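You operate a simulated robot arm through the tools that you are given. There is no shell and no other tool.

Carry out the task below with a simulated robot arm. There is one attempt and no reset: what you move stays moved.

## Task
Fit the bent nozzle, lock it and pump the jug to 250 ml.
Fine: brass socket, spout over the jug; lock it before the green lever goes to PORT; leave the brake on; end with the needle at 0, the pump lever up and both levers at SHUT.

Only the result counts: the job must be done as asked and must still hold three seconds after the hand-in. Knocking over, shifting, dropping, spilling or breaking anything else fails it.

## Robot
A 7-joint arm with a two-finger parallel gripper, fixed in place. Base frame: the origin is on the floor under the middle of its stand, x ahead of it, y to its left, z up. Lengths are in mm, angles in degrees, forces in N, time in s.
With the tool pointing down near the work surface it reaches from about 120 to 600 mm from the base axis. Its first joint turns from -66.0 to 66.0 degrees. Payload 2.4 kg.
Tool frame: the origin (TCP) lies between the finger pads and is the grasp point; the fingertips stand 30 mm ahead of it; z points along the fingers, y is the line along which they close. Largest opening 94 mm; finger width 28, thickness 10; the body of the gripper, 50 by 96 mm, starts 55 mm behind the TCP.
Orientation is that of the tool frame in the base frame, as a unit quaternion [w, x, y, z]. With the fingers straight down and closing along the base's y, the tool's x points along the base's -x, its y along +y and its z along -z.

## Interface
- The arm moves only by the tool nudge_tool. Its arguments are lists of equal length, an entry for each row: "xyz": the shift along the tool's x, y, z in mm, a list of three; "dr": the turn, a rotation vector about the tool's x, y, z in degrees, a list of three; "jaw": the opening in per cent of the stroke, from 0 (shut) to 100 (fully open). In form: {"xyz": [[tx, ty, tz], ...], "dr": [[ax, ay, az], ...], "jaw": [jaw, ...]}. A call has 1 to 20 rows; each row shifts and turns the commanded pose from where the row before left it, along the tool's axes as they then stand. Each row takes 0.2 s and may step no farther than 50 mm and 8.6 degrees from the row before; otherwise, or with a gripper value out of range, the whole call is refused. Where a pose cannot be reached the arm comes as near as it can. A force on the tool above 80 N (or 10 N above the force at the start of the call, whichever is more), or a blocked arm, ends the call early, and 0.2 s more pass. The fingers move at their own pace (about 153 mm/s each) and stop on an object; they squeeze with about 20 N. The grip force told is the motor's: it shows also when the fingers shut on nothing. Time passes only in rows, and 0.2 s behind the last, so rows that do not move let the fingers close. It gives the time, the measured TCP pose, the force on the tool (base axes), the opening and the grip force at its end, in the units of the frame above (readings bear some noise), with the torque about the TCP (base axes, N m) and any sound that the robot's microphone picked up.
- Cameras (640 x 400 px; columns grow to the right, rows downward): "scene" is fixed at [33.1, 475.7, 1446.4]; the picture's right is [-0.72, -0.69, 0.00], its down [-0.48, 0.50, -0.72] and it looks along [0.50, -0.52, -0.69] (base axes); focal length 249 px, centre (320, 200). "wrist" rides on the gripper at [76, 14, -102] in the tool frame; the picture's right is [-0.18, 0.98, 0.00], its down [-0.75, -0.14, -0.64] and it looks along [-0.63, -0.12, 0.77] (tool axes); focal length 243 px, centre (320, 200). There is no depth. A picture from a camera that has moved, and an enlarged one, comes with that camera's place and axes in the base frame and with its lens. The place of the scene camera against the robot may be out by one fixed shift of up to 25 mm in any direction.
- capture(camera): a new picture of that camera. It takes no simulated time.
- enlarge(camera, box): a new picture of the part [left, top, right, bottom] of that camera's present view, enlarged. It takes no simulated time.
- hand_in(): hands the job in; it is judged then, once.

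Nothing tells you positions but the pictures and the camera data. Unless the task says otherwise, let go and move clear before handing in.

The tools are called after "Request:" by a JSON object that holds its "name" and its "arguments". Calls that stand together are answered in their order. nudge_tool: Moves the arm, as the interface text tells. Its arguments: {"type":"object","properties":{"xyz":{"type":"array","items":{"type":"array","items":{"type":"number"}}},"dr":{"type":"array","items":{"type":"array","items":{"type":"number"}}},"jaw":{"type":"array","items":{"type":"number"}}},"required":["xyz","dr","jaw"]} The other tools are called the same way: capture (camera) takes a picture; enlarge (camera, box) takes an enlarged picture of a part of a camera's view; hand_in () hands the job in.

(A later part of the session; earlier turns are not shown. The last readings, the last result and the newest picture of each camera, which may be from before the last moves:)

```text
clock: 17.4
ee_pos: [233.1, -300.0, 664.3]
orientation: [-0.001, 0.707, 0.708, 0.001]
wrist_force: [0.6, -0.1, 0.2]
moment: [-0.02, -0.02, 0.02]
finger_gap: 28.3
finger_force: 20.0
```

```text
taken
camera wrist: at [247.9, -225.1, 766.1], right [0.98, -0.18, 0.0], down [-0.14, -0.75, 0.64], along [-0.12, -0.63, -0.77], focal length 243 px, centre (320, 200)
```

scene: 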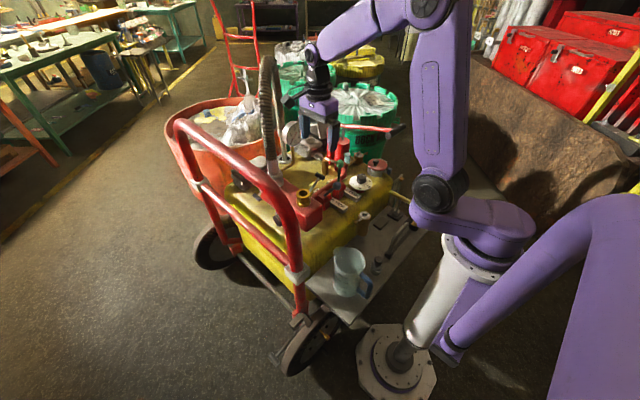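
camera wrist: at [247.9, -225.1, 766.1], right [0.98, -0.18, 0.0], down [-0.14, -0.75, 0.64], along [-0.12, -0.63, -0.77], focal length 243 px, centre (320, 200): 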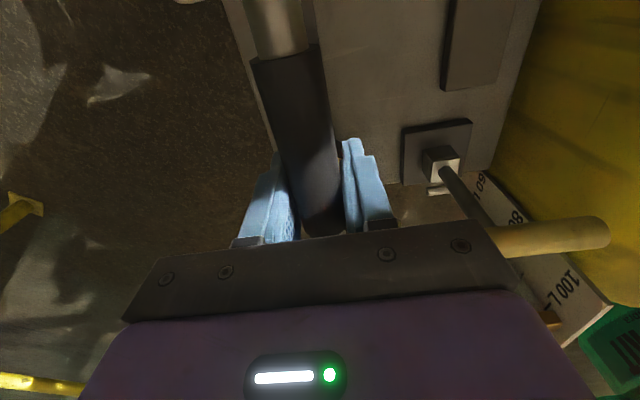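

Gripped at 28 mm with 20 N. I'll lift straight up slowly and check that only the nozzle comes along.

Request:
{"name": "nudge_tool", "arguments": {"xyz": [[0, 0, -8], [0, 0, -12], [0, 0, -15], [0, 0, -15], [0, 0, 0]], "dr": [[0, 0, 0], [0, 0, 0], [0, 0, 0], [0, 0, 0], [0, 0, 0]], "jaw": [10, 10, 10, 10, 10]}}

Request:
{"name": "capture", "arguments": {"camera": "wrist"}}

Request:
{"name": "enlarge", "arguments": {"camera": "scene", "box": [365, 175, 435, 265]}}

```text
clock: 18.6
ee_pos: [232.6, -297.4, 713.9]
orientation: [-0.001, 0.707, 0.707, 0.0]
wrist_force: [0.1, 0.0, -3.1]
moment: [0.07, 0.01, 0.0]
finger_gap: 28.0
finger_force: 20.3
```

```text
taken
camera wrist: at [247.3, -222.9, 817.0], right [0.98, -0.18, 0.0], down [-0.14, -0.75, 0.64], along [-0.12, -0.63, -0.77], focal length 243 px, centre (320, 200)
```

wrist: 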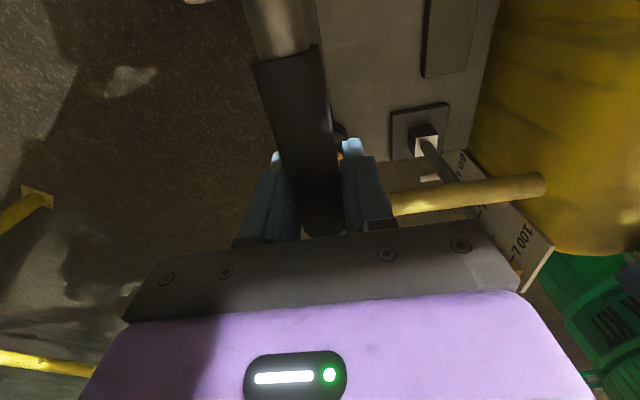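

```text
4.44 times, centred on (400, 220) of scene
camera zoom: at [33.2, 475.7, 1446.4], right [-0.72, -0.69, 0.0], down [-0.48, 0.5, -0.72], along [0.5, -0.52, -0.69], focal length 1108 px, centre (-36, 111)
```

zoom: 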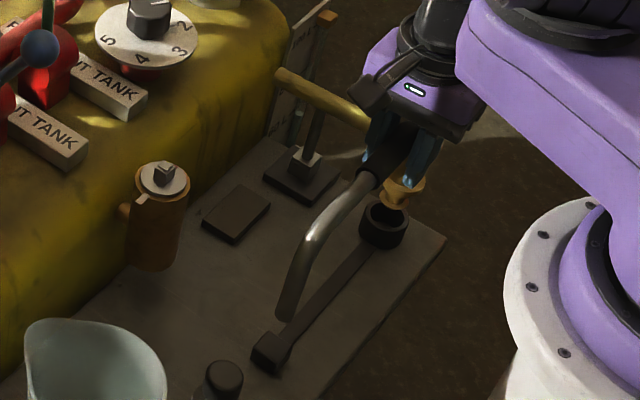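

The nozzle came out cleanly (about 3 N) and the rack stayed put. I'll raise it high, carry it over toward the socket area, still pointing along +y.

Request:
{"name": "nudge_tool", "arguments": {"xyz": [[0, 0, -30], [0, 0, -40], [0, 0, -45], [0, 0, -45], [0, 0, -45], [0, 0, -45], [0, 0, -45], [0, 0, -45], [0, 0, -45], [30, 0, 0], [45, 0, 0], [45, 0, 0], [45, 0, 0], [45, 0, 0], [45, 0, 0], [20, 20, 0], [0, 45, 0], [0, 45, 0], [0, 45, 0], [0, 40, 0]], "dr": [[0, 0, 0], [0, 0, 0], [0, 0, 0], [0, 0, 0], [0, 0, 0], [0, 0, 0], [0, 0, 0], [0, 0, 0], [0, 0, 0], [0, 0, 0], [0, 0, 0], [0, 0, 0], [0, 0, 0], [0, 0, 0], [0, 0, 0], [0, 0, 0], [0, 0, 0], [0, 0, 0], [0, 0, 0], [0, 0, 0]], "jaw": [10, 10, 10, 10, 10, 10, 10, 10, 10, 10, 10, 10, 10, 10, 10, 10, 10, 10, 10, 10]}}

Request:
{"name": "capture", "arguments": {"camera": "wrist"}}

Request:
{"name": "capture", "arguments": {"camera": "scene"}}

```text
clock: 22.8
ee_pos: [426.7, -21.1, 1100.5]
orientation: [-0.001, 0.707, 0.707, 0.0]
wrist_force: [0.3, -0.2, -3.4]
moment: [0.04, 0.01, 0.0]
finger_gap: 28.5
finger_force: 19.5
```

```text
taken
camera wrist: at [441.8, 52.6, 1202.9], right [0.98, -0.18, 0.0], down [-0.14, -0.75, 0.64], along [-0.12, -0.63, -0.77], focal length 243 px, centre (320, 200)
```

wrist: 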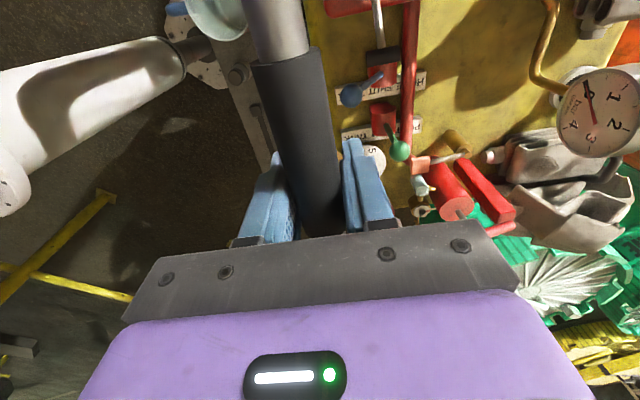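

```text
taken
```

scene: 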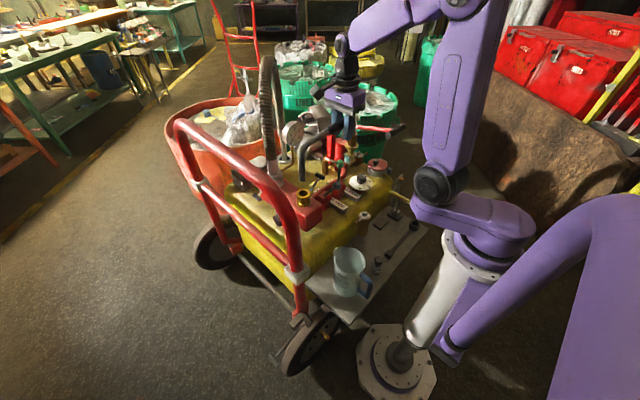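

The nozzle is high above the tank. I'll zoom in on it to check its shape relative to the fingers before turning it.

Request:
{"name": "enlarge", "arguments": {"camera": "scene", "box": [285, 80, 375, 200]}}

```text
3.33 times, centred on (330, 140) of scene
camera zoom: at [33.2, 475.7, 1446.4], right [-0.72, -0.69, 0.0], down [-0.48, 0.5, -0.72], along [0.5, -0.52, -0.69], focal length 831 px, centre (287, 400)
```

zoom: 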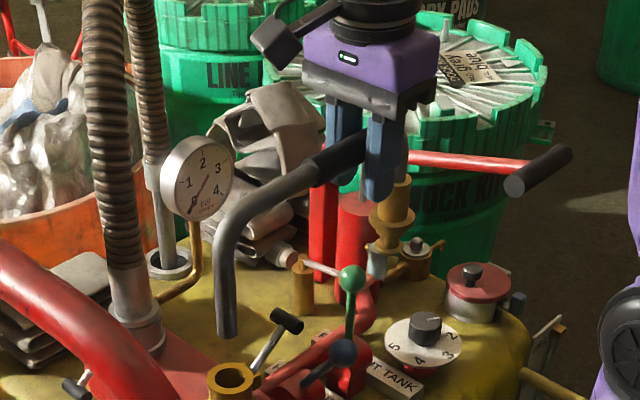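

The profile is clear: plug straight down, outlet straight down. Now I'll turn the tool back −90° so the outlet points toward the jug (−x), and move over the socket at height.

Request:
{"name": "nudge_tool", "arguments": {"xyz": [[0, 0, 0], [0, 0, 0], [0, 0, 0], [0, 0, 0], [0, 0, 0], [0, 0, 0], [0, 0, 0], [0, 0, 0], [0, 0, 0], [0, 0, 0], [0, 0, 0], [0, 35, 0], [0, 35, 0], [-11, 27, 0], [-12, 0, 0], [0, 0, 0]], "dr": [[0, 0, -8.2], [0, 0, -8.2], [0, 0, -8.2], [0, 0, -8.2], [0, 0, -8.2], [0, 0, -8.2], [0, 0, -8.2], [0, 0, -8.2], [0, 0, -8.2], [0, 0, -8.2], [0, 0, -8], [0, 0, 0], [0, 0, 0], [0, 0, 0], [0, 0, 0], [0, 0, 0]], "jaw": [10, 10, 10, 10, 10, 10, 10, 10, 10, 10, 10, 10, 10, 10, 10, 10]}}

Request:
{"name": "capture", "arguments": {"camera": "wrist"}}

Request:
{"name": "enlarge", "arguments": {"camera": "scene", "box": [240, 60, 400, 220]}}

```text
clock: 26.2
ee_pos: [451.5, 78.0, 1099.7]
orientation: [0.0, 0.0, 1.0, 0.0]
wrist_force: [-0.3, -0.4, -3.9]
moment: [0.04, 0.06, 0.0]
finger_gap: 28.3
finger_force: 19.9
```

```text
taken
camera wrist: at [375.0, 89.8, 1201.6], right [0.18, 0.98, 0.0], down [0.75, -0.14, 0.64], along [0.63, -0.12, -0.77], focal length 243 px, centre (320, 200)
```

wrist: 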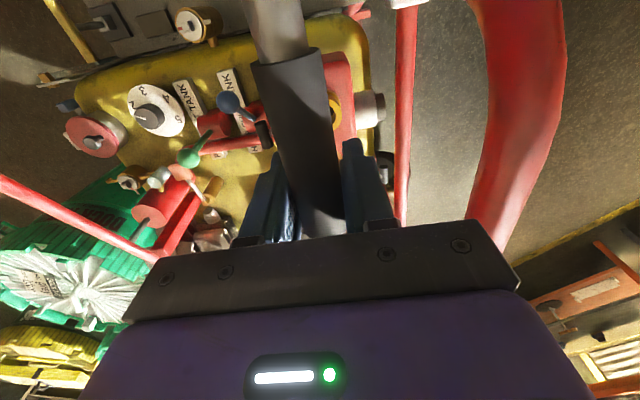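

```text
2.50 times, centred on (320, 140) of scene
camera zoom: at [33.2, 475.8, 1446.4], right [-0.72, -0.69, 0.0], down [-0.48, 0.5, -0.72], along [0.5, -0.52, -0.69], focal length 623 px, centre (320, 350)
```

zoom: 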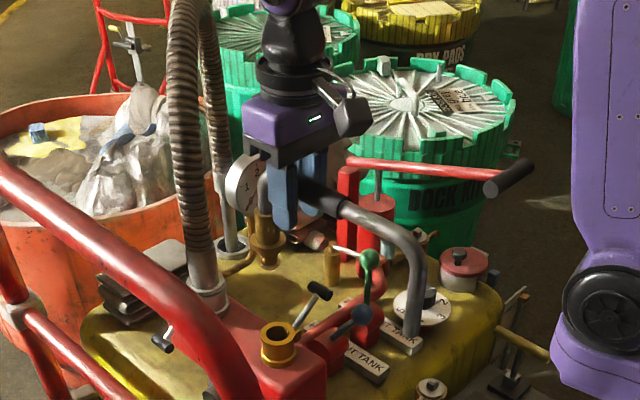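

The nozzle now points to −x with its plug roughly above the socket. I'll zoom to compare plug and socket positions.

Request:
{"name": "enlarge", "arguments": {"camera": "scene", "box": [285, 105, 345, 205]}}

Request:
{"name": "enlarge", "arguments": {"camera": "wrist", "box": [220, 40, 400, 180]}}

```text
4.00 times, centred on (315, 155) of scene
camera zoom: at [33.2, 475.8, 1446.4], right [-0.72, -0.69, 0.0], down [-0.48, 0.5, -0.72], along [0.5, -0.52, -0.69], focal length 997 px, centre (340, 380)
```

zoom: 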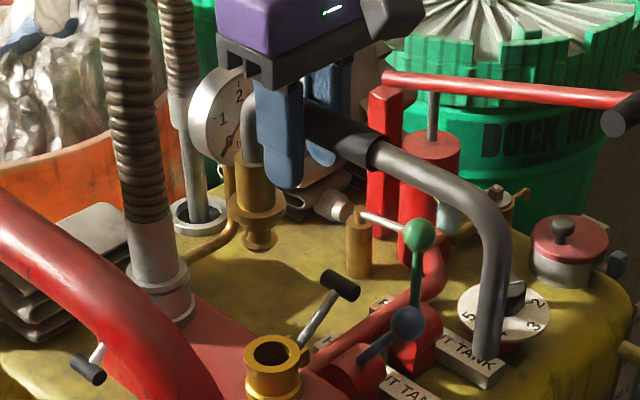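

```text
2.86 times, centred on (310, 110) of wrist
camera zoom: at [375.0, 89.8, 1201.6], right [0.18, 0.98, 0.0], down [0.75, -0.14, 0.64], along [0.63, -0.12, -0.77], focal length 693 px, centre (349, 457)
```

zoom: 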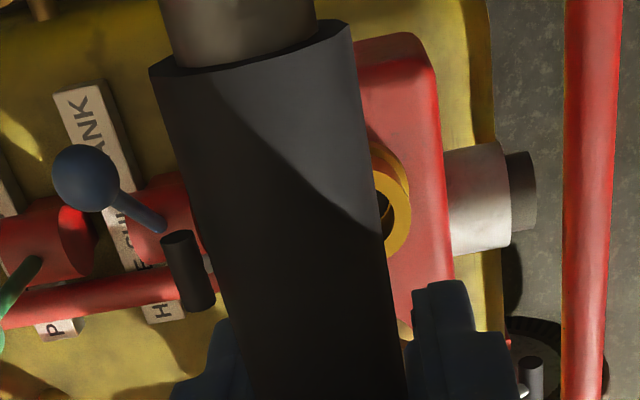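

Plug and socket nearly line up. I'll lower to a hover just above the socket, trimming y slightly, and then compare closely.

Request:
{"name": "nudge_tool", "arguments": {"xyz": [[0, -1.6, 28], [0, 0, 28], [0, 0, 24], [0, 0, 0]], "dr": [[0, 0, 0], [0, 0, 0], [0, 0, 0], [0, 0, 0]], "jaw": [10, 10, 10, 10]}}

Request:
{"name": "enlarge", "arguments": {"camera": "scene", "box": [290, 140, 340, 210]}}

Request:
{"name": "capture", "arguments": {"camera": "wrist"}}

```text
clock: 27.2
ee_pos: [453.0, 73.0, 1019.8]
orientation: [0.0, 0.0, 1.0, 0.0]
wrist_force: [-0.5, 0.1, -3.6]
moment: [0.01, 0.03, 0.02]
finger_gap: 27.8
finger_force: 19.9
```

```text
5.71 times, centred on (315, 175) of scene
camera zoom: at [33.2, 475.8, 1446.4], right [-0.72, -0.69, 0.0], down [-0.48, 0.5, -0.72], along [0.5, -0.52, -0.69], focal length 1424 px, centre (349, 343)
```

zoom: 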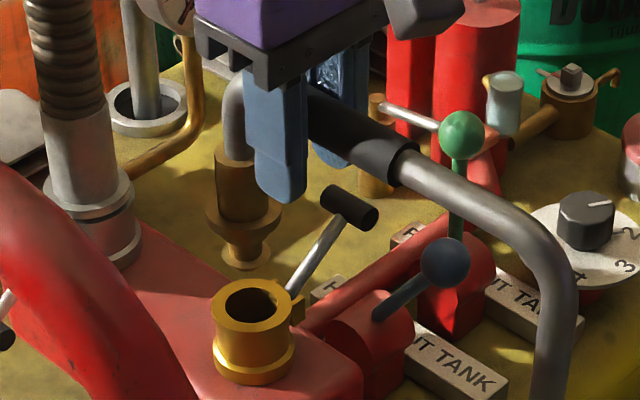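

```text
taken
camera wrist: at [376.0, 84.8, 1121.8], right [0.18, 0.98, 0.0], down [0.75, -0.14, 0.64], along [0.63, -0.12, -0.77], focal length 243 px, centre (320, 200)
```

wrist: 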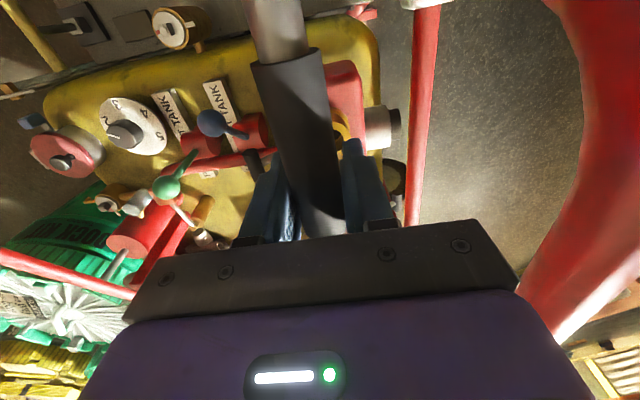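

The hover shows the plug needs about −5 mm in x and +3 mm in y. I'll apply that and come down to just above the socket mouth.

Request:
{"name": "nudge_tool", "arguments": {"xyz": [[5, 3, 0], [0, 0, 8], [0, 0, 7], [0, 0, 0], [0, 0, 0]], "dr": [[0, 0, 0], [0, 0, 0], [0, 0, 0], [0, 0, 0], [0, 0, 0]], "jaw": [10, 10, 10, 10, 10]}}

Request:
{"name": "enlarge", "arguments": {"camera": "scene", "box": [295, 155, 335, 205]}}

Request:
{"name": "enlarge", "arguments": {"camera": "wrist", "box": [230, 60, 410, 200]}}

```text
clock: 28.4
ee_pos: [447.0, 77.3, 1004.9]
orientation: [0.0, 0.0, 1.0, 0.0]
wrist_force: [-0.4, -1.0, -2.2]
moment: [0.02, 0.0, -0.02]
finger_gap: 28.5
finger_force: 20.1
```

```text
8.00 times, centred on (315, 180) of scene
camera zoom: at [33.2, 475.8, 1446.4], right [-0.72, -0.69, 0.0], down [-0.48, 0.5, -0.72], along [0.5, -0.52, -0.69], focal length 1993 px, centre (360, 360)
```

zoom: 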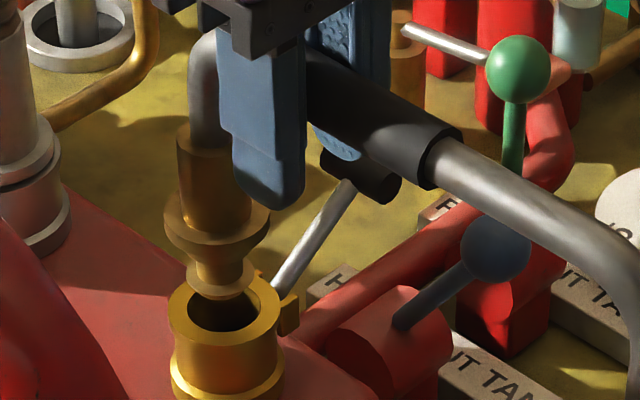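

```text
2.86 times, centred on (320, 130) of wrist
camera zoom: at [370.5, 89.1, 1106.8], right [0.18, 0.98, 0.0], down [0.75, -0.14, 0.64], along [0.63, -0.12, -0.77], focal length 693 px, centre (320, 400)
```

zoom: 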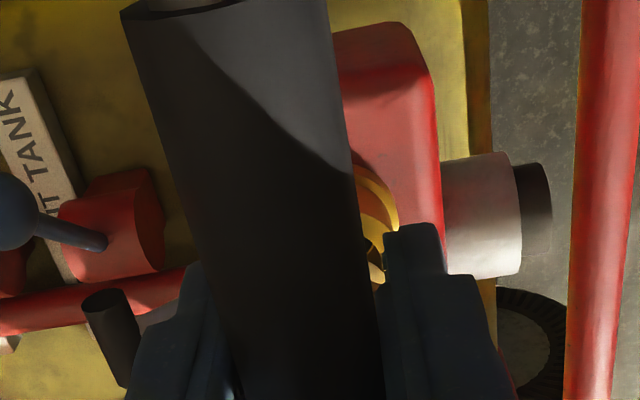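

Plug and socket look concentric in the scene view, about 14 mm apart. I'll trim a millimetre and re-read before inserting.

Request:
{"name": "nudge_tool", "arguments": {"xyz": [[-0.8, -0.9, 3], [0, 0, 2], [0, 0, 0], [0, 0, 0]], "dr": [[0, 0, 0], [0, 0, 0], [0, 0, 0], [0, 0, 0]], "jaw": [10, 10, 10, 10]}}

Request:
{"name": "enlarge", "arguments": {"camera": "scene", "box": [302, 165, 326, 200]}}

Request:
{"name": "enlarge", "arguments": {"camera": "wrist", "box": [290, 80, 390, 160]}}

```text
clock: 29.4
ee_pos: [447.4, 75.8, 999.8]
orientation: [0.0, 0.001, 1.0, 0.0]
wrist_force: [0.9, 0.2, -3.0]
moment: [0.0, 0.04, 0.0]
finger_gap: 28.3
finger_force: 20.1
```

```text
11.43 times, centred on (314, 182) of scene
camera zoom: at [33.2, 475.8, 1446.4], right [-0.72, -0.69, 0.0], down [-0.48, 0.5, -0.72], along [0.5, -0.52, -0.69], focal length 2848 px, centre (389, 400)
```

zoom: 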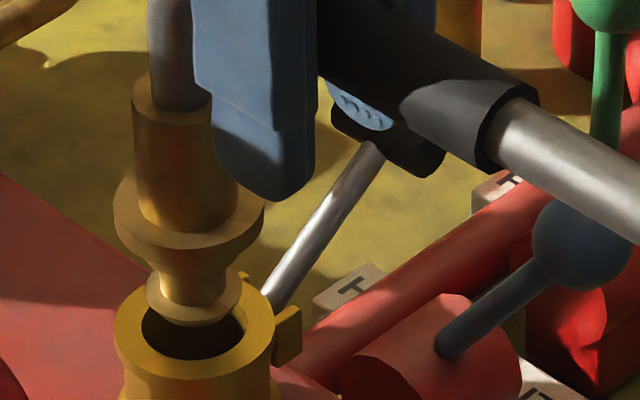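

```text
5.00 times, centred on (340, 120) of wrist
camera zoom: at [369.9, 88.1, 1101.7], right [0.18, 0.98, 0.0], down [0.75, -0.14, 0.64], along [0.63, -0.12, -0.77], focal length 1213 px, centre (220, 600)
```

zoom: 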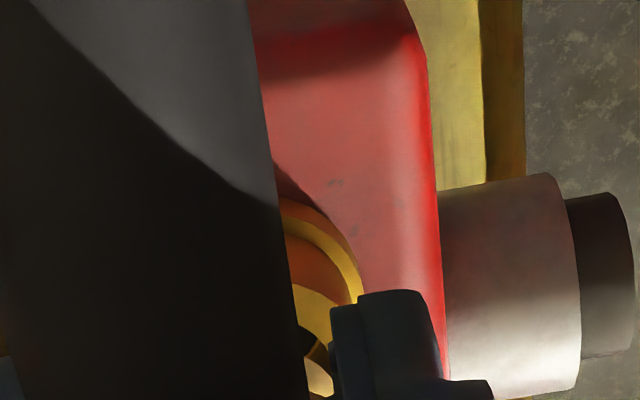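

The plug's foot is right over the hole. I'll lower in small steps watching the forces.

Request:
{"name": "nudge_tool", "arguments": {"xyz": [[0, 0, 3], [0, 0, 3], [0, 0, 3], [0, 0, 0]], "dr": [[0, 0, 0], [0, 0, 0], [0, 0, 0], [0, 0, 0]], "jaw": [10, 10, 10, 10]}}

Request:
{"name": "enlarge", "arguments": {"camera": "scene", "box": [302, 165, 326, 200]}}

```text
clock: 30.4
ee_pos: [446.9, 75.7, 991.7]
orientation: [0.0, -0.001, 1.0, 0.001]
wrist_force: [-0.7, -0.4, -3.7]
moment: [0.02, 0.07, -0.01]
finger_gap: 28.3
finger_force: 19.9
```

```text
11.43 times, centred on (314, 182) of scene
camera zoom: at [33.2, 475.8, 1446.4], right [-0.72, -0.69, 0.0], down [-0.48, 0.5, -0.72], along [0.5, -0.52, -0.69], focal length 2848 px, centre (389, 400)
```

zoom: 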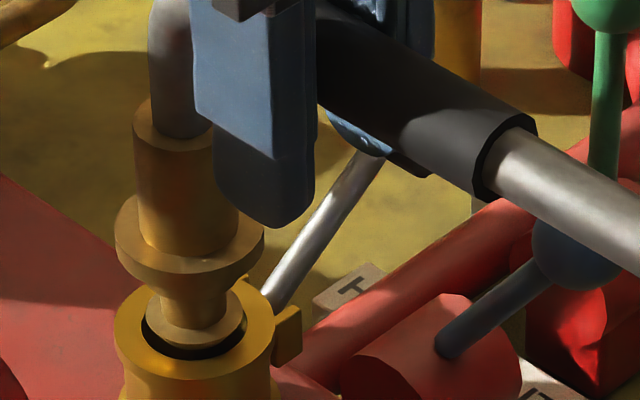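

Still free (no contact force). Continue down in small steps.

Request:
{"name": "nudge_tool", "arguments": {"xyz": [[0, 0, 2], [0, 0, 2], [0, 0, 0]], "dr": [[0, 0, 0], [0, 0, 0], [0, 0, 0]], "jaw": [10, 10, 10]}}

Request:
{"name": "enlarge", "arguments": {"camera": "scene", "box": [302, 165, 326, 200]}}

```text
clock: 31.2
ee_pos: [444.7, 77.0, 988.2]
orientation: [0.0, 0.001, 1.0, 0.0]
wrist_force: [-0.3, 0.2, -3.9]
moment: [0.02, 0.03, 0.0]
finger_gap: 27.9
finger_force: 20.2
```

```text
11.43 times, centred on (314, 182) of scene
camera zoom: at [33.2, 475.8, 1446.4], right [-0.72, -0.69, 0.0], down [-0.48, 0.5, -0.72], along [0.5, -0.52, -0.69], focal length 2848 px, centre (389, 400)
```

zoom: 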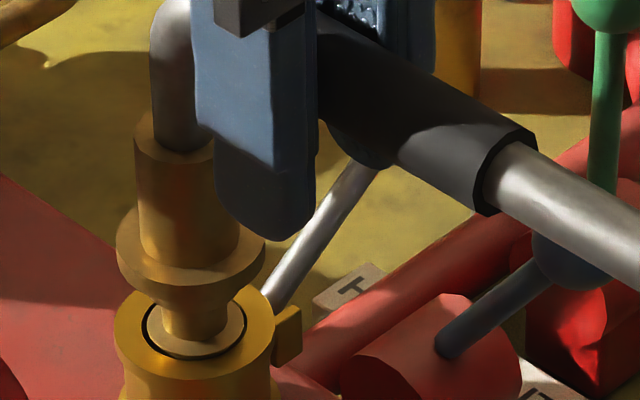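

The disc now looks concentric in the mouth. Continue lowering.

Request:
{"name": "nudge_tool", "arguments": {"xyz": [[0, 0, 2], [0, 0, 2], [0, 0, 2], [0, 0, 0]], "dr": [[0, 0, 0], [0, 0, 0], [0, 0, 0], [0, 0, 0]], "jaw": [10, 10, 10, 10]}}

Request:
{"name": "enlarge", "arguments": {"camera": "scene", "box": [302, 165, 326, 200]}}

```text
clock: 32.2
ee_pos: [446.7, 75.0, 979.1]
orientation: [0.0, 0.0, 1.0, 0.0]
wrist_force: [3.5, -1.0, -2.4]
moment: [0.01, -0.44, -0.04]
finger_gap: 28.0
finger_force: 20.0
```

```text
11.43 times, centred on (314, 182) of scene
camera zoom: at [33.3, 475.7, 1446.4], right [-0.72, -0.69, 0.0], down [-0.48, 0.5, -0.72], along [0.5, -0.52, -0.69], focal length 2848 px, centre (389, 400)
```

zoom: 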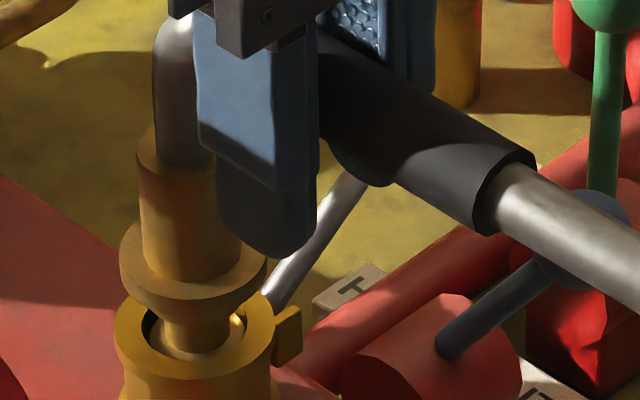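

The plug has entered; a light +x side force says I'm about a millimetre too far −x. I'll ease +x and continue down.

Request:
{"name": "nudge_tool", "arguments": {"xyz": [[-1.2, 0, 0], [0, 0, 2], [0, 0, 2], [0, 0, 2], [0, 0, 0]], "dr": [[0, 0, 0], [0, 0, 0], [0, 0, 0], [0, 0, 0], [0, 0, 0]], "jaw": [10, 10, 10, 10, 10]}}

Request:
{"name": "enlarge", "arguments": {"camera": "scene", "box": [302, 165, 326, 200]}}

```text
clock: 33.4
ee_pos: [447.8, 76.3, 974.6]
orientation: [0.0, 0.0, 1.0, 0.001]
wrist_force: [0.2, -0.3, -3.4]
moment: [-0.03, 0.03, 0.0]
finger_gap: 28.1
finger_force: 19.4
```

```text
11.43 times, centred on (314, 182) of scene
camera zoom: at [33.2, 475.8, 1446.4], right [-0.72, -0.69, 0.0], down [-0.48, 0.5, -0.72], along [0.5, -0.52, -0.69], focal length 2848 px, centre (389, 400)
```

zoom: 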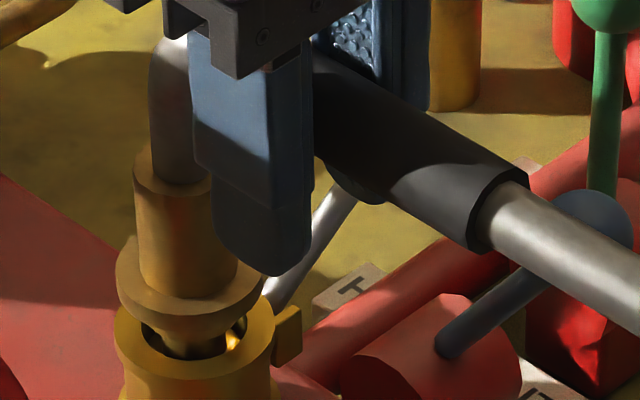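

The side force vanished and the plug keeps sliding in. Continue down.

Request:
{"name": "nudge_tool", "arguments": {"xyz": [[0, 0, 3], [0, 0, 3], [0, 0, 3], [0, 0, 0]], "dr": [[0, 0, 0], [0, 0, 0], [0, 0, 0], [0, 0, 0]], "jaw": [10, 10, 10, 10]}}

Request:
{"name": "enlarge", "arguments": {"camera": "scene", "box": [302, 165, 326, 200]}}

```text
clock: 34.4
ee_pos: [448.3, 75.3, 967.0]
orientation: [-0.001, -0.001, 1.0, 0.0]
wrist_force: [0.4, 0.0, -3.0]
moment: [-0.02, 0.01, 0.03]
finger_gap: 27.9
finger_force: 19.7
```

```text
11.43 times, centred on (314, 182) of scene
camera zoom: at [33.2, 475.8, 1446.4], right [-0.72, -0.69, 0.0], down [-0.48, 0.5, -0.72], along [0.5, -0.52, -0.69], focal length 2848 px, centre (389, 400)
```

zoom: 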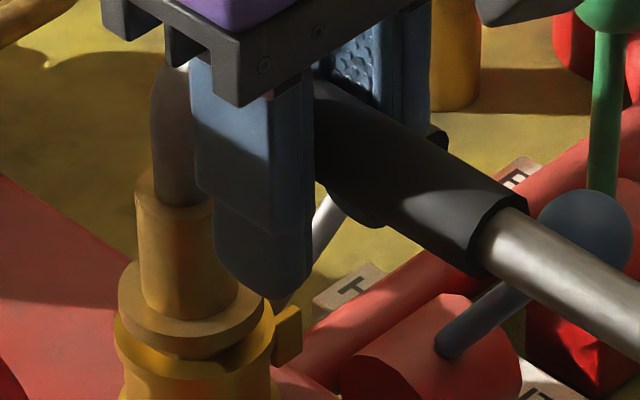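

Almost seated, about 7 mm left. Continue gently until the flange lands.

Request:
{"name": "nudge_tool", "arguments": {"xyz": [[0, 0, 2], [0, 0, 2], [0, 0, 2], [0, 0, 1], [0, 0, 0]], "dr": [[0, 0, 0], [0, 0, 0], [0, 0, 0], [0, 0, 0], [0, 0, 0]], "jaw": [10, 10, 10, 10, 10]}}

Request:
{"name": "enlarge", "arguments": {"camera": "scene", "box": [302, 165, 326, 200]}}

```text
clock: 35.6
ee_pos: [448.6, 76.9, 959.0]
orientation: [0.0, 0.0, 1.0, 0.0]
wrist_force: [-2.9, 0.3, 4.5]
moment: [0.03, 0.03, 0.04]
finger_gap: 28.2
finger_force: 20.2
```

```text
11.43 times, centred on (314, 182) of scene
camera zoom: at [33.0, 475.7, 1446.4], right [-0.72, -0.69, 0.0], down [-0.48, 0.5, -0.72], along [0.5, -0.52, -0.69], focal length 2848 px, centre (389, 400)
```

zoom: 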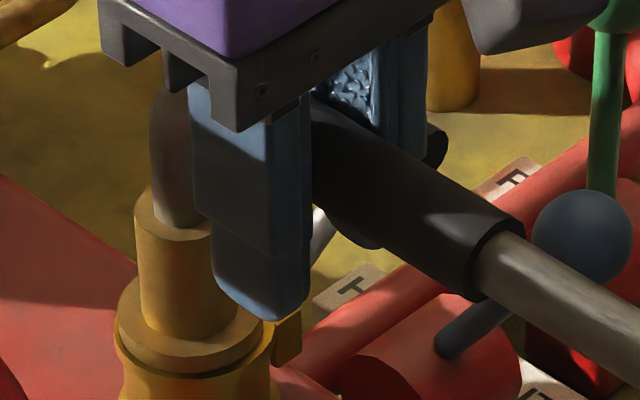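

The force jumped to +4.5 N: the flange seems to be landing. I'll press one more millimetre to confirm it's seated and check the outlet over the jug.

Request:
{"name": "nudge_tool", "arguments": {"xyz": [[0.6, 0, 1], [0, 0, 1], [0, 0, 0]], "dr": [[0, 0, 0], [0, 0, 0], [0, 0, 0]], "jaw": [10, 10, 10]}}

Request:
{"name": "enlarge", "arguments": {"camera": "scene", "box": [280, 150, 380, 310]}}

Request:
{"name": "enlarge", "arguments": {"camera": "scene", "box": [302, 165, 326, 200]}}

Request:
{"name": "capture", "arguments": {"camera": "wrist"}}

```text
clock: 36.4
ee_pos: [447.1, 76.3, 956.7]
orientation: [0.0, 0.0, 1.0, 0.0]
wrist_force: [-7.5, -2.4, 20.0]
moment: [0.01, -0.21, -0.04]
finger_gap: 28.2
finger_force: 19.8
```

```text
2.50 times, centred on (330, 230) of scene
camera zoom: at [32.6, 475.7, 1446.4], right [-0.72, -0.69, 0.0], down [-0.48, 0.5, -0.72], along [0.5, -0.52, -0.69], focal length 623 px, centre (295, 125)
```

zoom: 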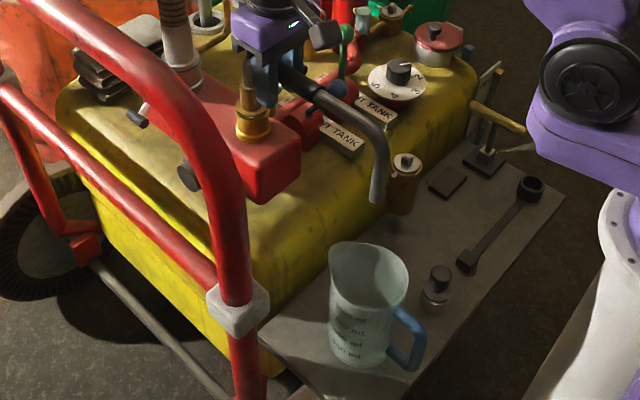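

```text
11.43 times, centred on (314, 182) of scene
camera zoom: at [32.6, 475.7, 1446.4], right [-0.72, -0.69, 0.0], down [-0.48, 0.5, -0.72], along [0.5, -0.52, -0.69], focal length 2848 px, centre (389, 400)
```

zoom: 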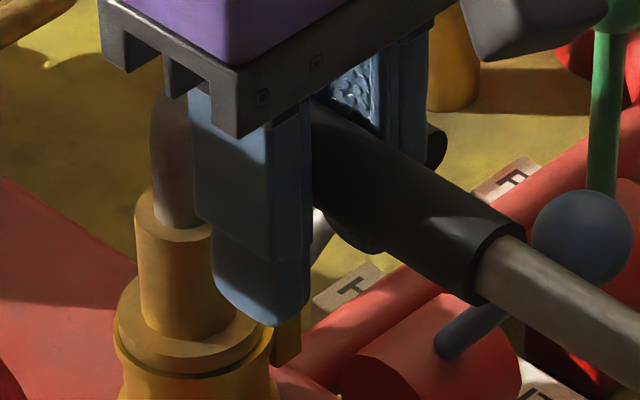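

```text
taken
camera wrist: at [370.9, 89.3, 1059.3], right [0.18, 0.98, 0.0], down [0.75, -0.14, 0.64], along [0.63, -0.12, -0.77], focal length 243 px, centre (320, 200)
```

wrist: 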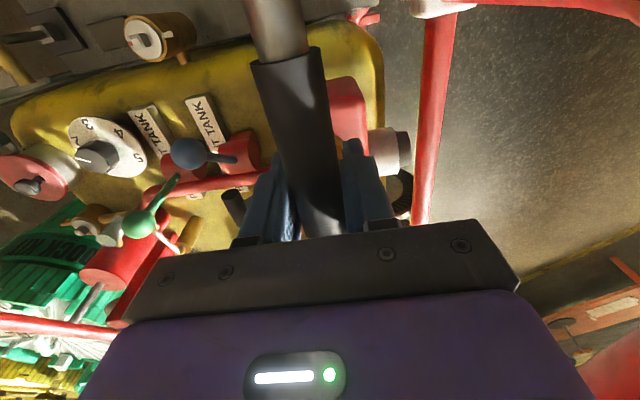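

The flange is seated (20 N when pressed) and the outlet hangs over the jug. I'll relax the push, then open the jaws slowly.

Request:
{"name": "nudge_tool", "arguments": {"xyz": [[0.5, 0, -1], [0, 0, 0], [0, 0, 0]], "dr": [[0, 0, 0], [0, 0, 0], [0, 0, 0]], "jaw": [10, 10, 10]}}

```text
clock: 37.2
ee_pos: [446.0, 76.8, 958.0]
orientation: [0.001, 0.001, 1.0, 0.0]
wrist_force: [5.6, -1.4, -4.3]
moment: [-0.07, -0.35, -0.08]
finger_gap: 28.0
finger_force: 20.0
```

Nearly neutral now; a tiny x trim, then I'll open the jaws part way and look.

Request:
{"name": "nudge_tool", "arguments": {"xyz": [[-0.3, 0, 0.3], [0, 0, 0], [0, 0, 0], [0, 0, 0], [0, 0, 0]], "dr": [[0, 0, 0], [0, 0, 0], [0, 0, 0], [0, 0, 0], [0, 0, 0]], "jaw": [10, 10, 32, 40, 50]}}

Request:
{"name": "enlarge", "arguments": {"camera": "scene", "box": [295, 145, 355, 225]}}

Request:
{"name": "capture", "arguments": {"camera": "wrist"}}

```text
clock: 38.4
ee_pos: [446.5, 75.4, 958.3]
orientation: [0.0, 0.0, 1.0, 0.001]
wrist_force: [0.4, -1.0, -0.1]
moment: [-0.02, 0.0, -0.03]
finger_gap: 47.3
finger_force: 0.1
```

```text
5.00 times, centred on (325, 185) of scene
camera zoom: at [33.1, 475.7, 1446.4], right [-0.72, -0.69, 0.0], down [-0.48, 0.5, -0.72], along [0.5, -0.52, -0.69], focal length 1246 px, centre (295, 275)
```

zoom: 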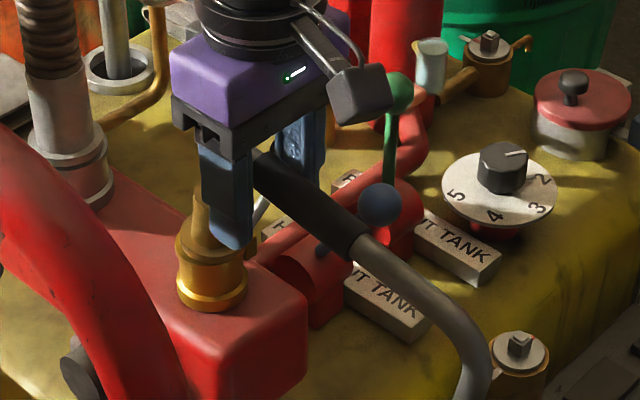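

```text
taken
camera wrist: at [369.9, 88.3, 1059.7], right [0.18, 0.98, 0.0], down [0.75, -0.14, 0.64], along [0.63, -0.12, -0.77], focal length 243 px, centre (320, 200)
```

wrist: 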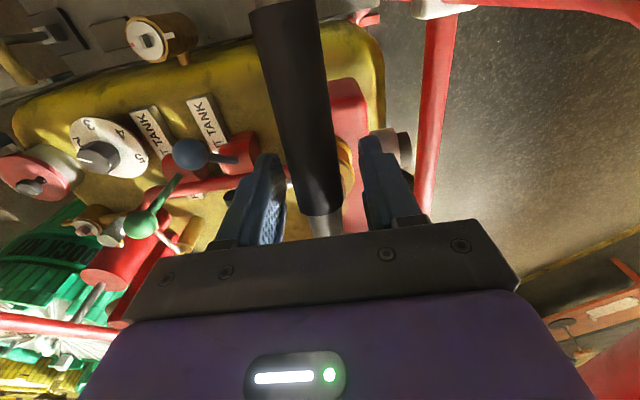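

The jaws released it, but the nozzle seems to have sagged a little. I'll check its tilt closely.

Request:
{"name": "enlarge", "arguments": {"camera": "scene", "box": [290, 150, 380, 250]}}

Request:
{"name": "enlarge", "arguments": {"camera": "scene", "box": [302, 165, 326, 200]}}

Request:
{"name": "enlarge", "arguments": {"camera": "wrist", "box": [230, 0, 410, 240]}}

```text
4.00 times, centred on (335, 200) of scene
camera zoom: at [33.1, 475.7, 1446.4], right [-0.72, -0.69, 0.0], down [-0.48, 0.5, -0.72], along [0.5, -0.52, -0.69], focal length 997 px, centre (260, 200)
```

zoom: 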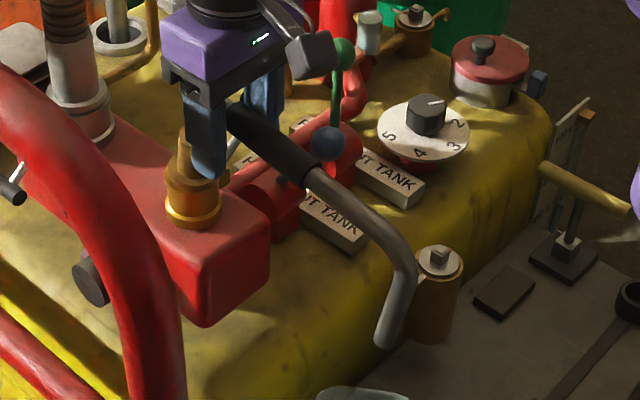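

```text
11.43 times, centred on (314, 182) of scene
camera zoom: at [33.1, 475.7, 1446.4], right [-0.72, -0.69, 0.0], down [-0.48, 0.5, -0.72], along [0.5, -0.52, -0.69], focal length 2848 px, centre (389, 400)
```

zoom: 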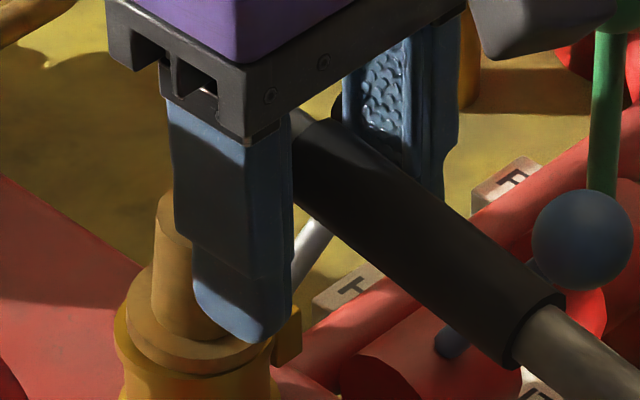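

```text
1.67 times, centred on (320, 120) of wrist
camera zoom: at [369.9, 88.3, 1059.7], right [0.18, 0.98, 0.0], down [0.75, -0.14, 0.64], along [0.63, -0.12, -0.77], focal length 404 px, centre (320, 333)
```

zoom: 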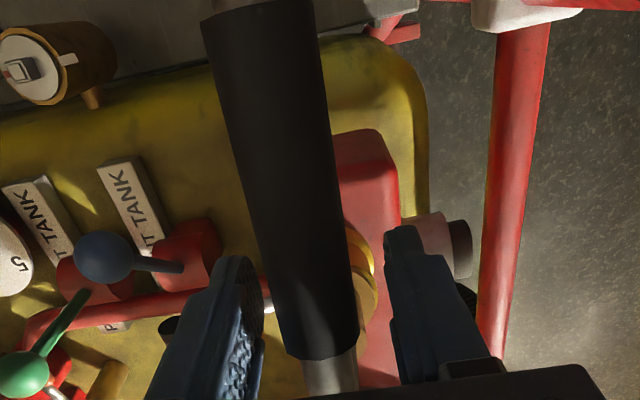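

The nozzle leans about 4–5° in its clearance, with the outlet still above the jug. I'll retreat upward, then close the fingers for pushing the lock lever.

Request:
{"name": "nudge_tool", "arguments": {"xyz": [[0, 0, -10], [0, 0, -20], [0, 0, -35], [0, 0, -40], [0, 0, -20], [0, 0, 0]], "dr": [[0, 0, 0], [0, 0, 0], [0, 0, 0], [0, 0, 0], [0, 0, 0], [0, 0, 0]], "jaw": [60, 60, 60, 60, 60, 60]}}

Request:
{"name": "capture", "arguments": {"camera": "wrist"}}

Request:
{"name": "enlarge", "arguments": {"camera": "scene", "box": [290, 130, 380, 250]}}

Request:
{"name": "enlarge", "arguments": {"camera": "scene", "box": [298, 165, 334, 205]}}

```text
clock: 39.8
ee_pos: [446.5, 78.7, 1083.9]
orientation: [0.0, 0.0, 1.0, 0.001]
wrist_force: [0.1, 0.5, -0.1]
moment: [0.01, 0.01, 0.04]
finger_gap: 56.3
finger_force: 0.0
```

```text
taken
camera wrist: at [370.0, 90.3, 1185.4], right [0.18, 0.98, 0.0], down [0.75, -0.14, 0.64], along [0.63, -0.12, -0.77], focal length 243 px, centre (320, 200)
```

wrist: 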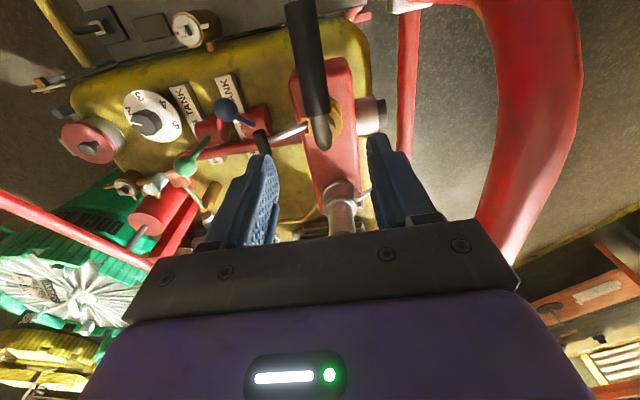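

```text
3.33 times, centred on (335, 190) of scene
camera zoom: at [33.1, 475.7, 1446.4], right [-0.72, -0.69, 0.0], down [-0.48, 0.5, -0.72], along [0.5, -0.52, -0.69], focal length 831 px, centre (270, 233)
```

zoom: 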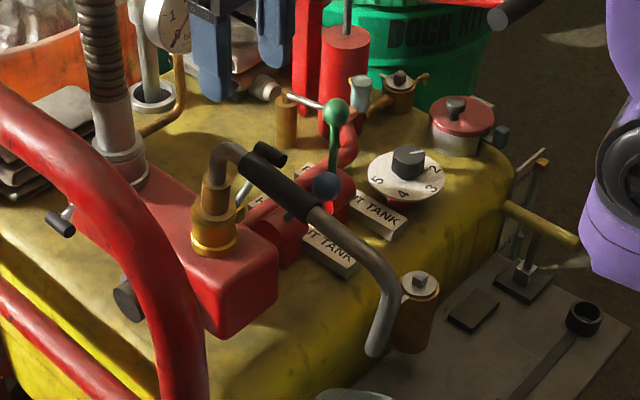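

```text
10.00 times, centred on (316, 185) of scene
camera zoom: at [33.1, 475.7, 1446.4], right [-0.72, -0.69, 0.0], down [-0.48, 0.5, -0.72], along [0.5, -0.52, -0.69], focal length 2492 px, centre (360, 350)
```

zoom: 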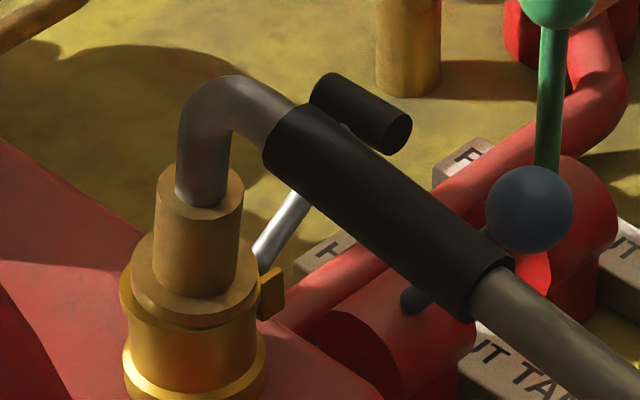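

The nozzle rests in the socket with the lock lever still open (raised). I'll move with closed fingers above the lock lever's black handle.

Request:
{"name": "nudge_tool", "arguments": {"xyz": [[-28, -31, 0], [-28, -31, 0], [0, -31, 0], [0, 0, 40], [0, 0, 40], [0, 0, 0]], "dr": [[0, 0, 0], [0, 0, 0], [0, 0, 0], [0, 0, 0], [0, 0, 0], [0, 0, 0]], "jaw": [40, 20, 0, 0, 0, 0]}}

Request:
{"name": "capture", "arguments": {"camera": "wrist"}}

Request:
{"name": "enlarge", "arguments": {"camera": "scene", "box": [290, 130, 370, 210]}}

Request:
{"name": "enlarge", "arguments": {"camera": "wrist", "box": [230, 60, 410, 200]}}

```text
clock: 41.2
ee_pos: [501.2, -16.8, 1001.8]
orientation: [-0.001, 0.0, 1.0, -0.001]
wrist_force: [-0.3, 0.4, -0.1]
moment: [0.01, 0.01, -0.02]
finger_gap: 0.0
finger_force: 19.6
```

```text
taken
camera wrist: at [425.4, -4.0, 1105.1], right [0.18, 0.98, 0.0], down [0.75, -0.14, 0.64], along [0.63, -0.12, -0.77], focal length 243 px, centre (320, 200)
```

wrist: 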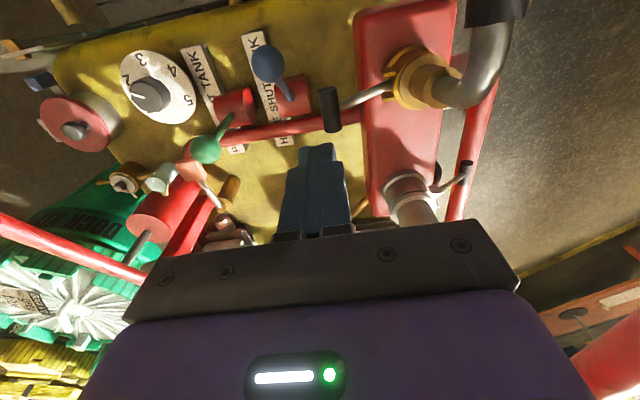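

```text
5.00 times, centred on (330, 170) of scene
camera zoom: at [33.1, 475.7, 1446.4], right [-0.72, -0.69, 0.0], down [-0.48, 0.5, -0.72], along [0.5, -0.52, -0.69], focal length 1246 px, centre (270, 350)
```

zoom: 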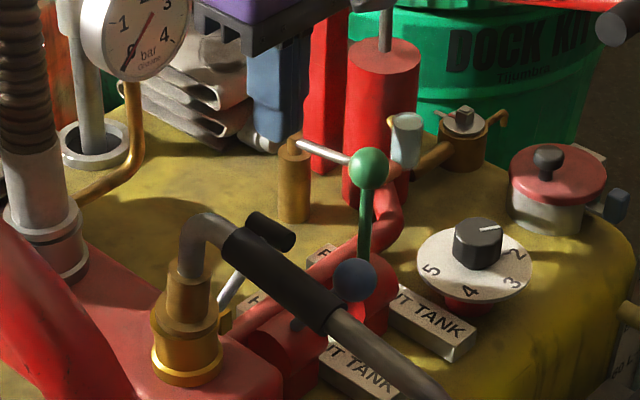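

```text
2.86 times, centred on (320, 130) of wrist
camera zoom: at [425.4, -4.0, 1105.1], right [0.18, 0.98, 0.0], down [0.75, -0.14, 0.64], along [0.63, -0.12, -0.77], focal length 693 px, centre (320, 400)
```

zoom: 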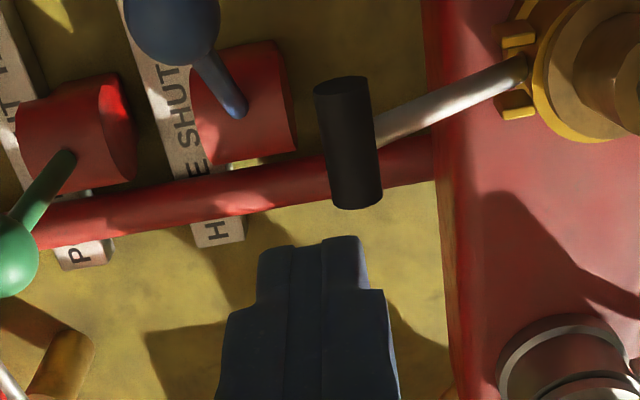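

The fingers are right above the black handle (x≈501, y≈−9, z≈889). I'll descend and press it down in small steps.

Request:
{"name": "nudge_tool", "arguments": {"xyz": [[0, 0, 30], [0, 0, 30], [0, 0, 10], [0, 0, 4], [0, 0, 4], [0, 0, 4], [0, 0, 0]], "dr": [[0, 0, 0], [0, 0, 0], [0, 0, 0], [0, 0, 0], [0, 0, 0], [0, 0, 0], [0, 0, 0]], "jaw": [0, 0, 0, 0, 0, 0, 0]}}

Request:
{"name": "enlarge", "arguments": {"camera": "wrist", "box": [230, 60, 410, 200]}}

Request:
{"name": "enlarge", "arguments": {"camera": "scene", "box": [290, 130, 370, 210]}}

```text
clock: 42.8
ee_pos: [503.2, -16.1, 920.4]
orientation: [0.0, -0.001, 1.0, 0.0]
wrist_force: [0.7, -0.2, -0.3]
moment: [0.0, 0.0, -0.02]
finger_gap: 0.0
finger_force: 20.4
```

```text
2.86 times, centred on (320, 130) of wrist
camera zoom: at [426.8, -4.0, 1022.3], right [0.18, 0.98, 0.0], down [0.75, -0.14, 0.64], along [0.63, -0.12, -0.77], focal length 693 px, centre (320, 400)
```

zoom: 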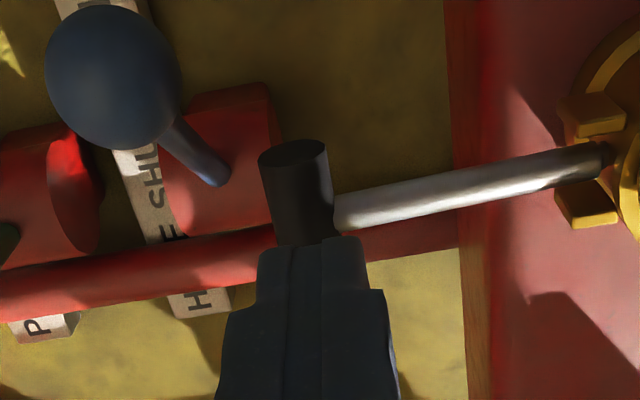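

```text
5.00 times, centred on (330, 170) of scene
camera zoom: at [33.1, 475.7, 1446.4], right [-0.72, -0.69, 0.0], down [-0.48, 0.5, -0.72], along [0.5, -0.52, -0.69], focal length 1246 px, centre (270, 350)
```

zoom: 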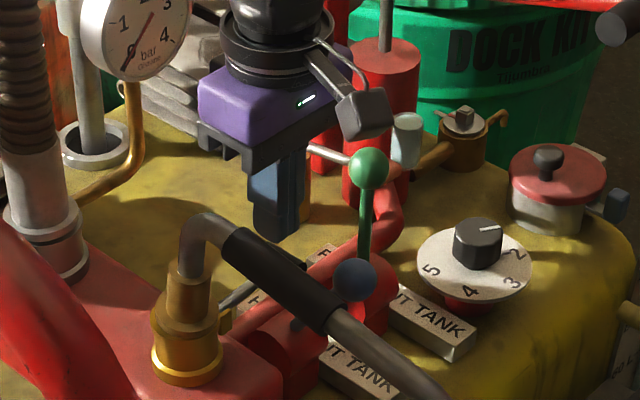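

The lever gave way easily with hardly any force. I'll keep pressing it down step by step.

Request:
{"name": "nudge_tool", "arguments": {"xyz": [[0, 0, 5], [0, 0, 5], [0, 0, 5], [0, 0, 5], [0, 0, 0]], "dr": [[0, 0, 0], [0, 0, 0], [0, 0, 0], [0, 0, 0], [0, 0, 0]], "jaw": [0, 0, 0, 0, 0]}}

Request:
{"name": "enlarge", "arguments": {"camera": "wrist", "box": [230, 60, 410, 200]}}

Request:
{"name": "enlarge", "arguments": {"camera": "scene", "box": [290, 130, 370, 210]}}

```text
clock: 44.0
ee_pos: [501.9, -15.0, 899.9]
orientation: [0.0, 0.0, 1.0, 0.0]
wrist_force: [-0.4, 0.2, 0.7]
moment: [-0.03, 0.02, -0.03]
finger_gap: 0.0
finger_force: 19.8
```

```text
2.86 times, centred on (320, 130) of wrist
camera zoom: at [426.5, -3.4, 1002.1], right [0.18, 0.98, 0.0], down [0.75, -0.14, 0.64], along [0.63, -0.12, -0.77], focal length 693 px, centre (320, 400)
```

zoom: 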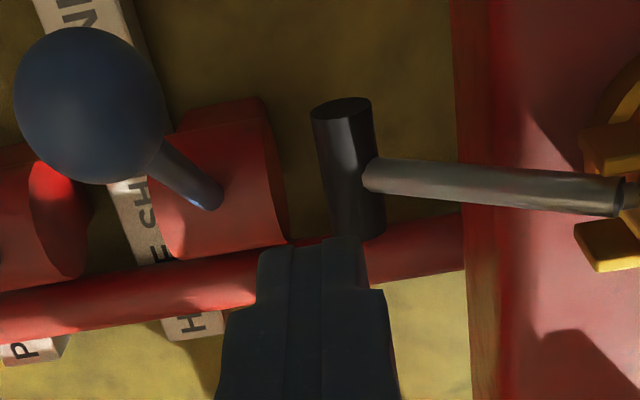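

```text
5.00 times, centred on (330, 170) of scene
camera zoom: at [33.1, 475.7, 1446.4], right [-0.72, -0.69, 0.0], down [-0.48, 0.5, -0.72], along [0.5, -0.52, -0.69], focal length 1246 px, centre (270, 350)
```

zoom: 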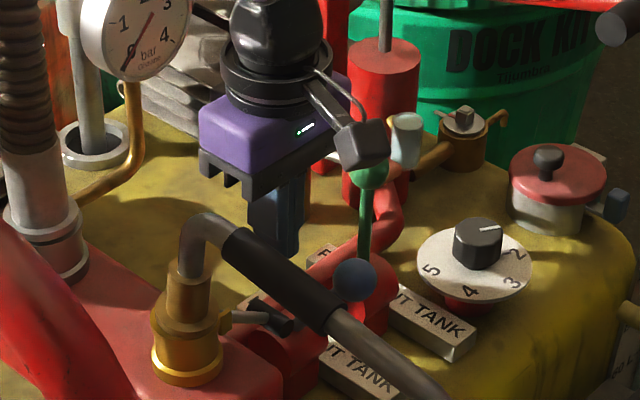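

The lever swung over past horizontal to about −30°, like the hose coupling's lever. I'll press gently further to make sure it's at its locked stop.

Request:
{"name": "nudge_tool", "arguments": {"xyz": [[0, 0, 10], [0, 0, 10], [0, 0, 10], [0, 0, 8], [0, 0, 6], [0, 0, 4], [0, 0, 0]], "dr": [[0, 0, 0], [0, 0, 0], [0, 0, 0], [0, 0, 0], [0, 0, 0], [0, 0, 0], [0, 0, 0]], "jaw": [0, 0, 0, 0, 0, 0, 0]}}

Request:
{"name": "enlarge", "arguments": {"camera": "wrist", "box": [230, 60, 410, 200]}}

Request:
{"name": "enlarge", "arguments": {"camera": "scene", "box": [290, 130, 370, 210]}}

```text
clock: 45.6
ee_pos: [501.8, -18.3, 855.5]
orientation: [0.001, 0.0, 1.0, 0.0]
wrist_force: [-18.6, 2.8, 68.9]
moment: [0.7, 0.62, 0.21]
finger_gap: 0.1
finger_force: 20.2
```

```text
2.86 times, centred on (320, 130) of wrist
camera zoom: at [425.4, -5.0, 957.2], right [0.18, 0.98, 0.0], down [0.75, -0.14, 0.65], along [0.63, -0.12, -0.76], focal length 693 px, centre (320, 400)
```

zoom: 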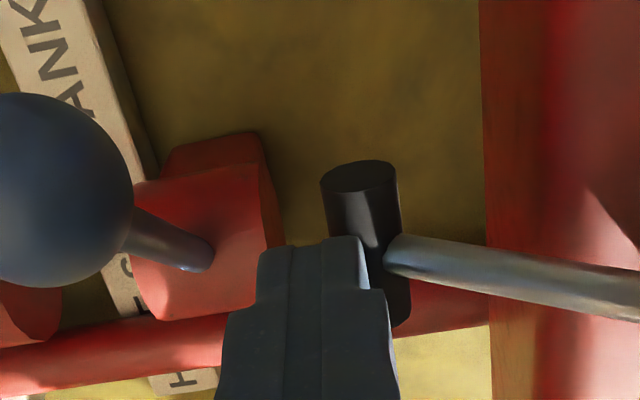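

```text
5.00 times, centred on (330, 170) of scene
camera zoom: at [31.6, 475.8, 1446.4], right [-0.72, -0.69, 0.0], down [-0.48, 0.5, -0.72], along [0.5, -0.52, -0.69], focal length 1246 px, centre (270, 350)
```

zoom: 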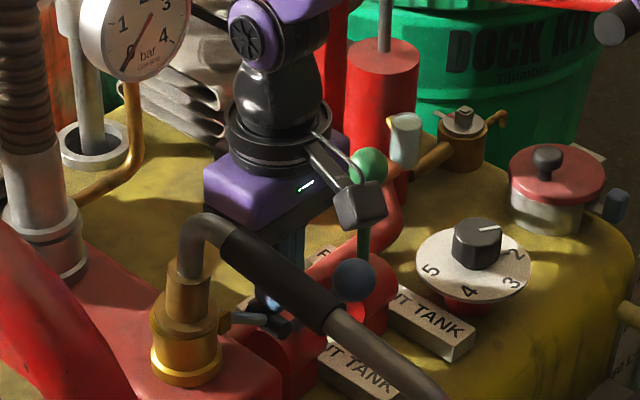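

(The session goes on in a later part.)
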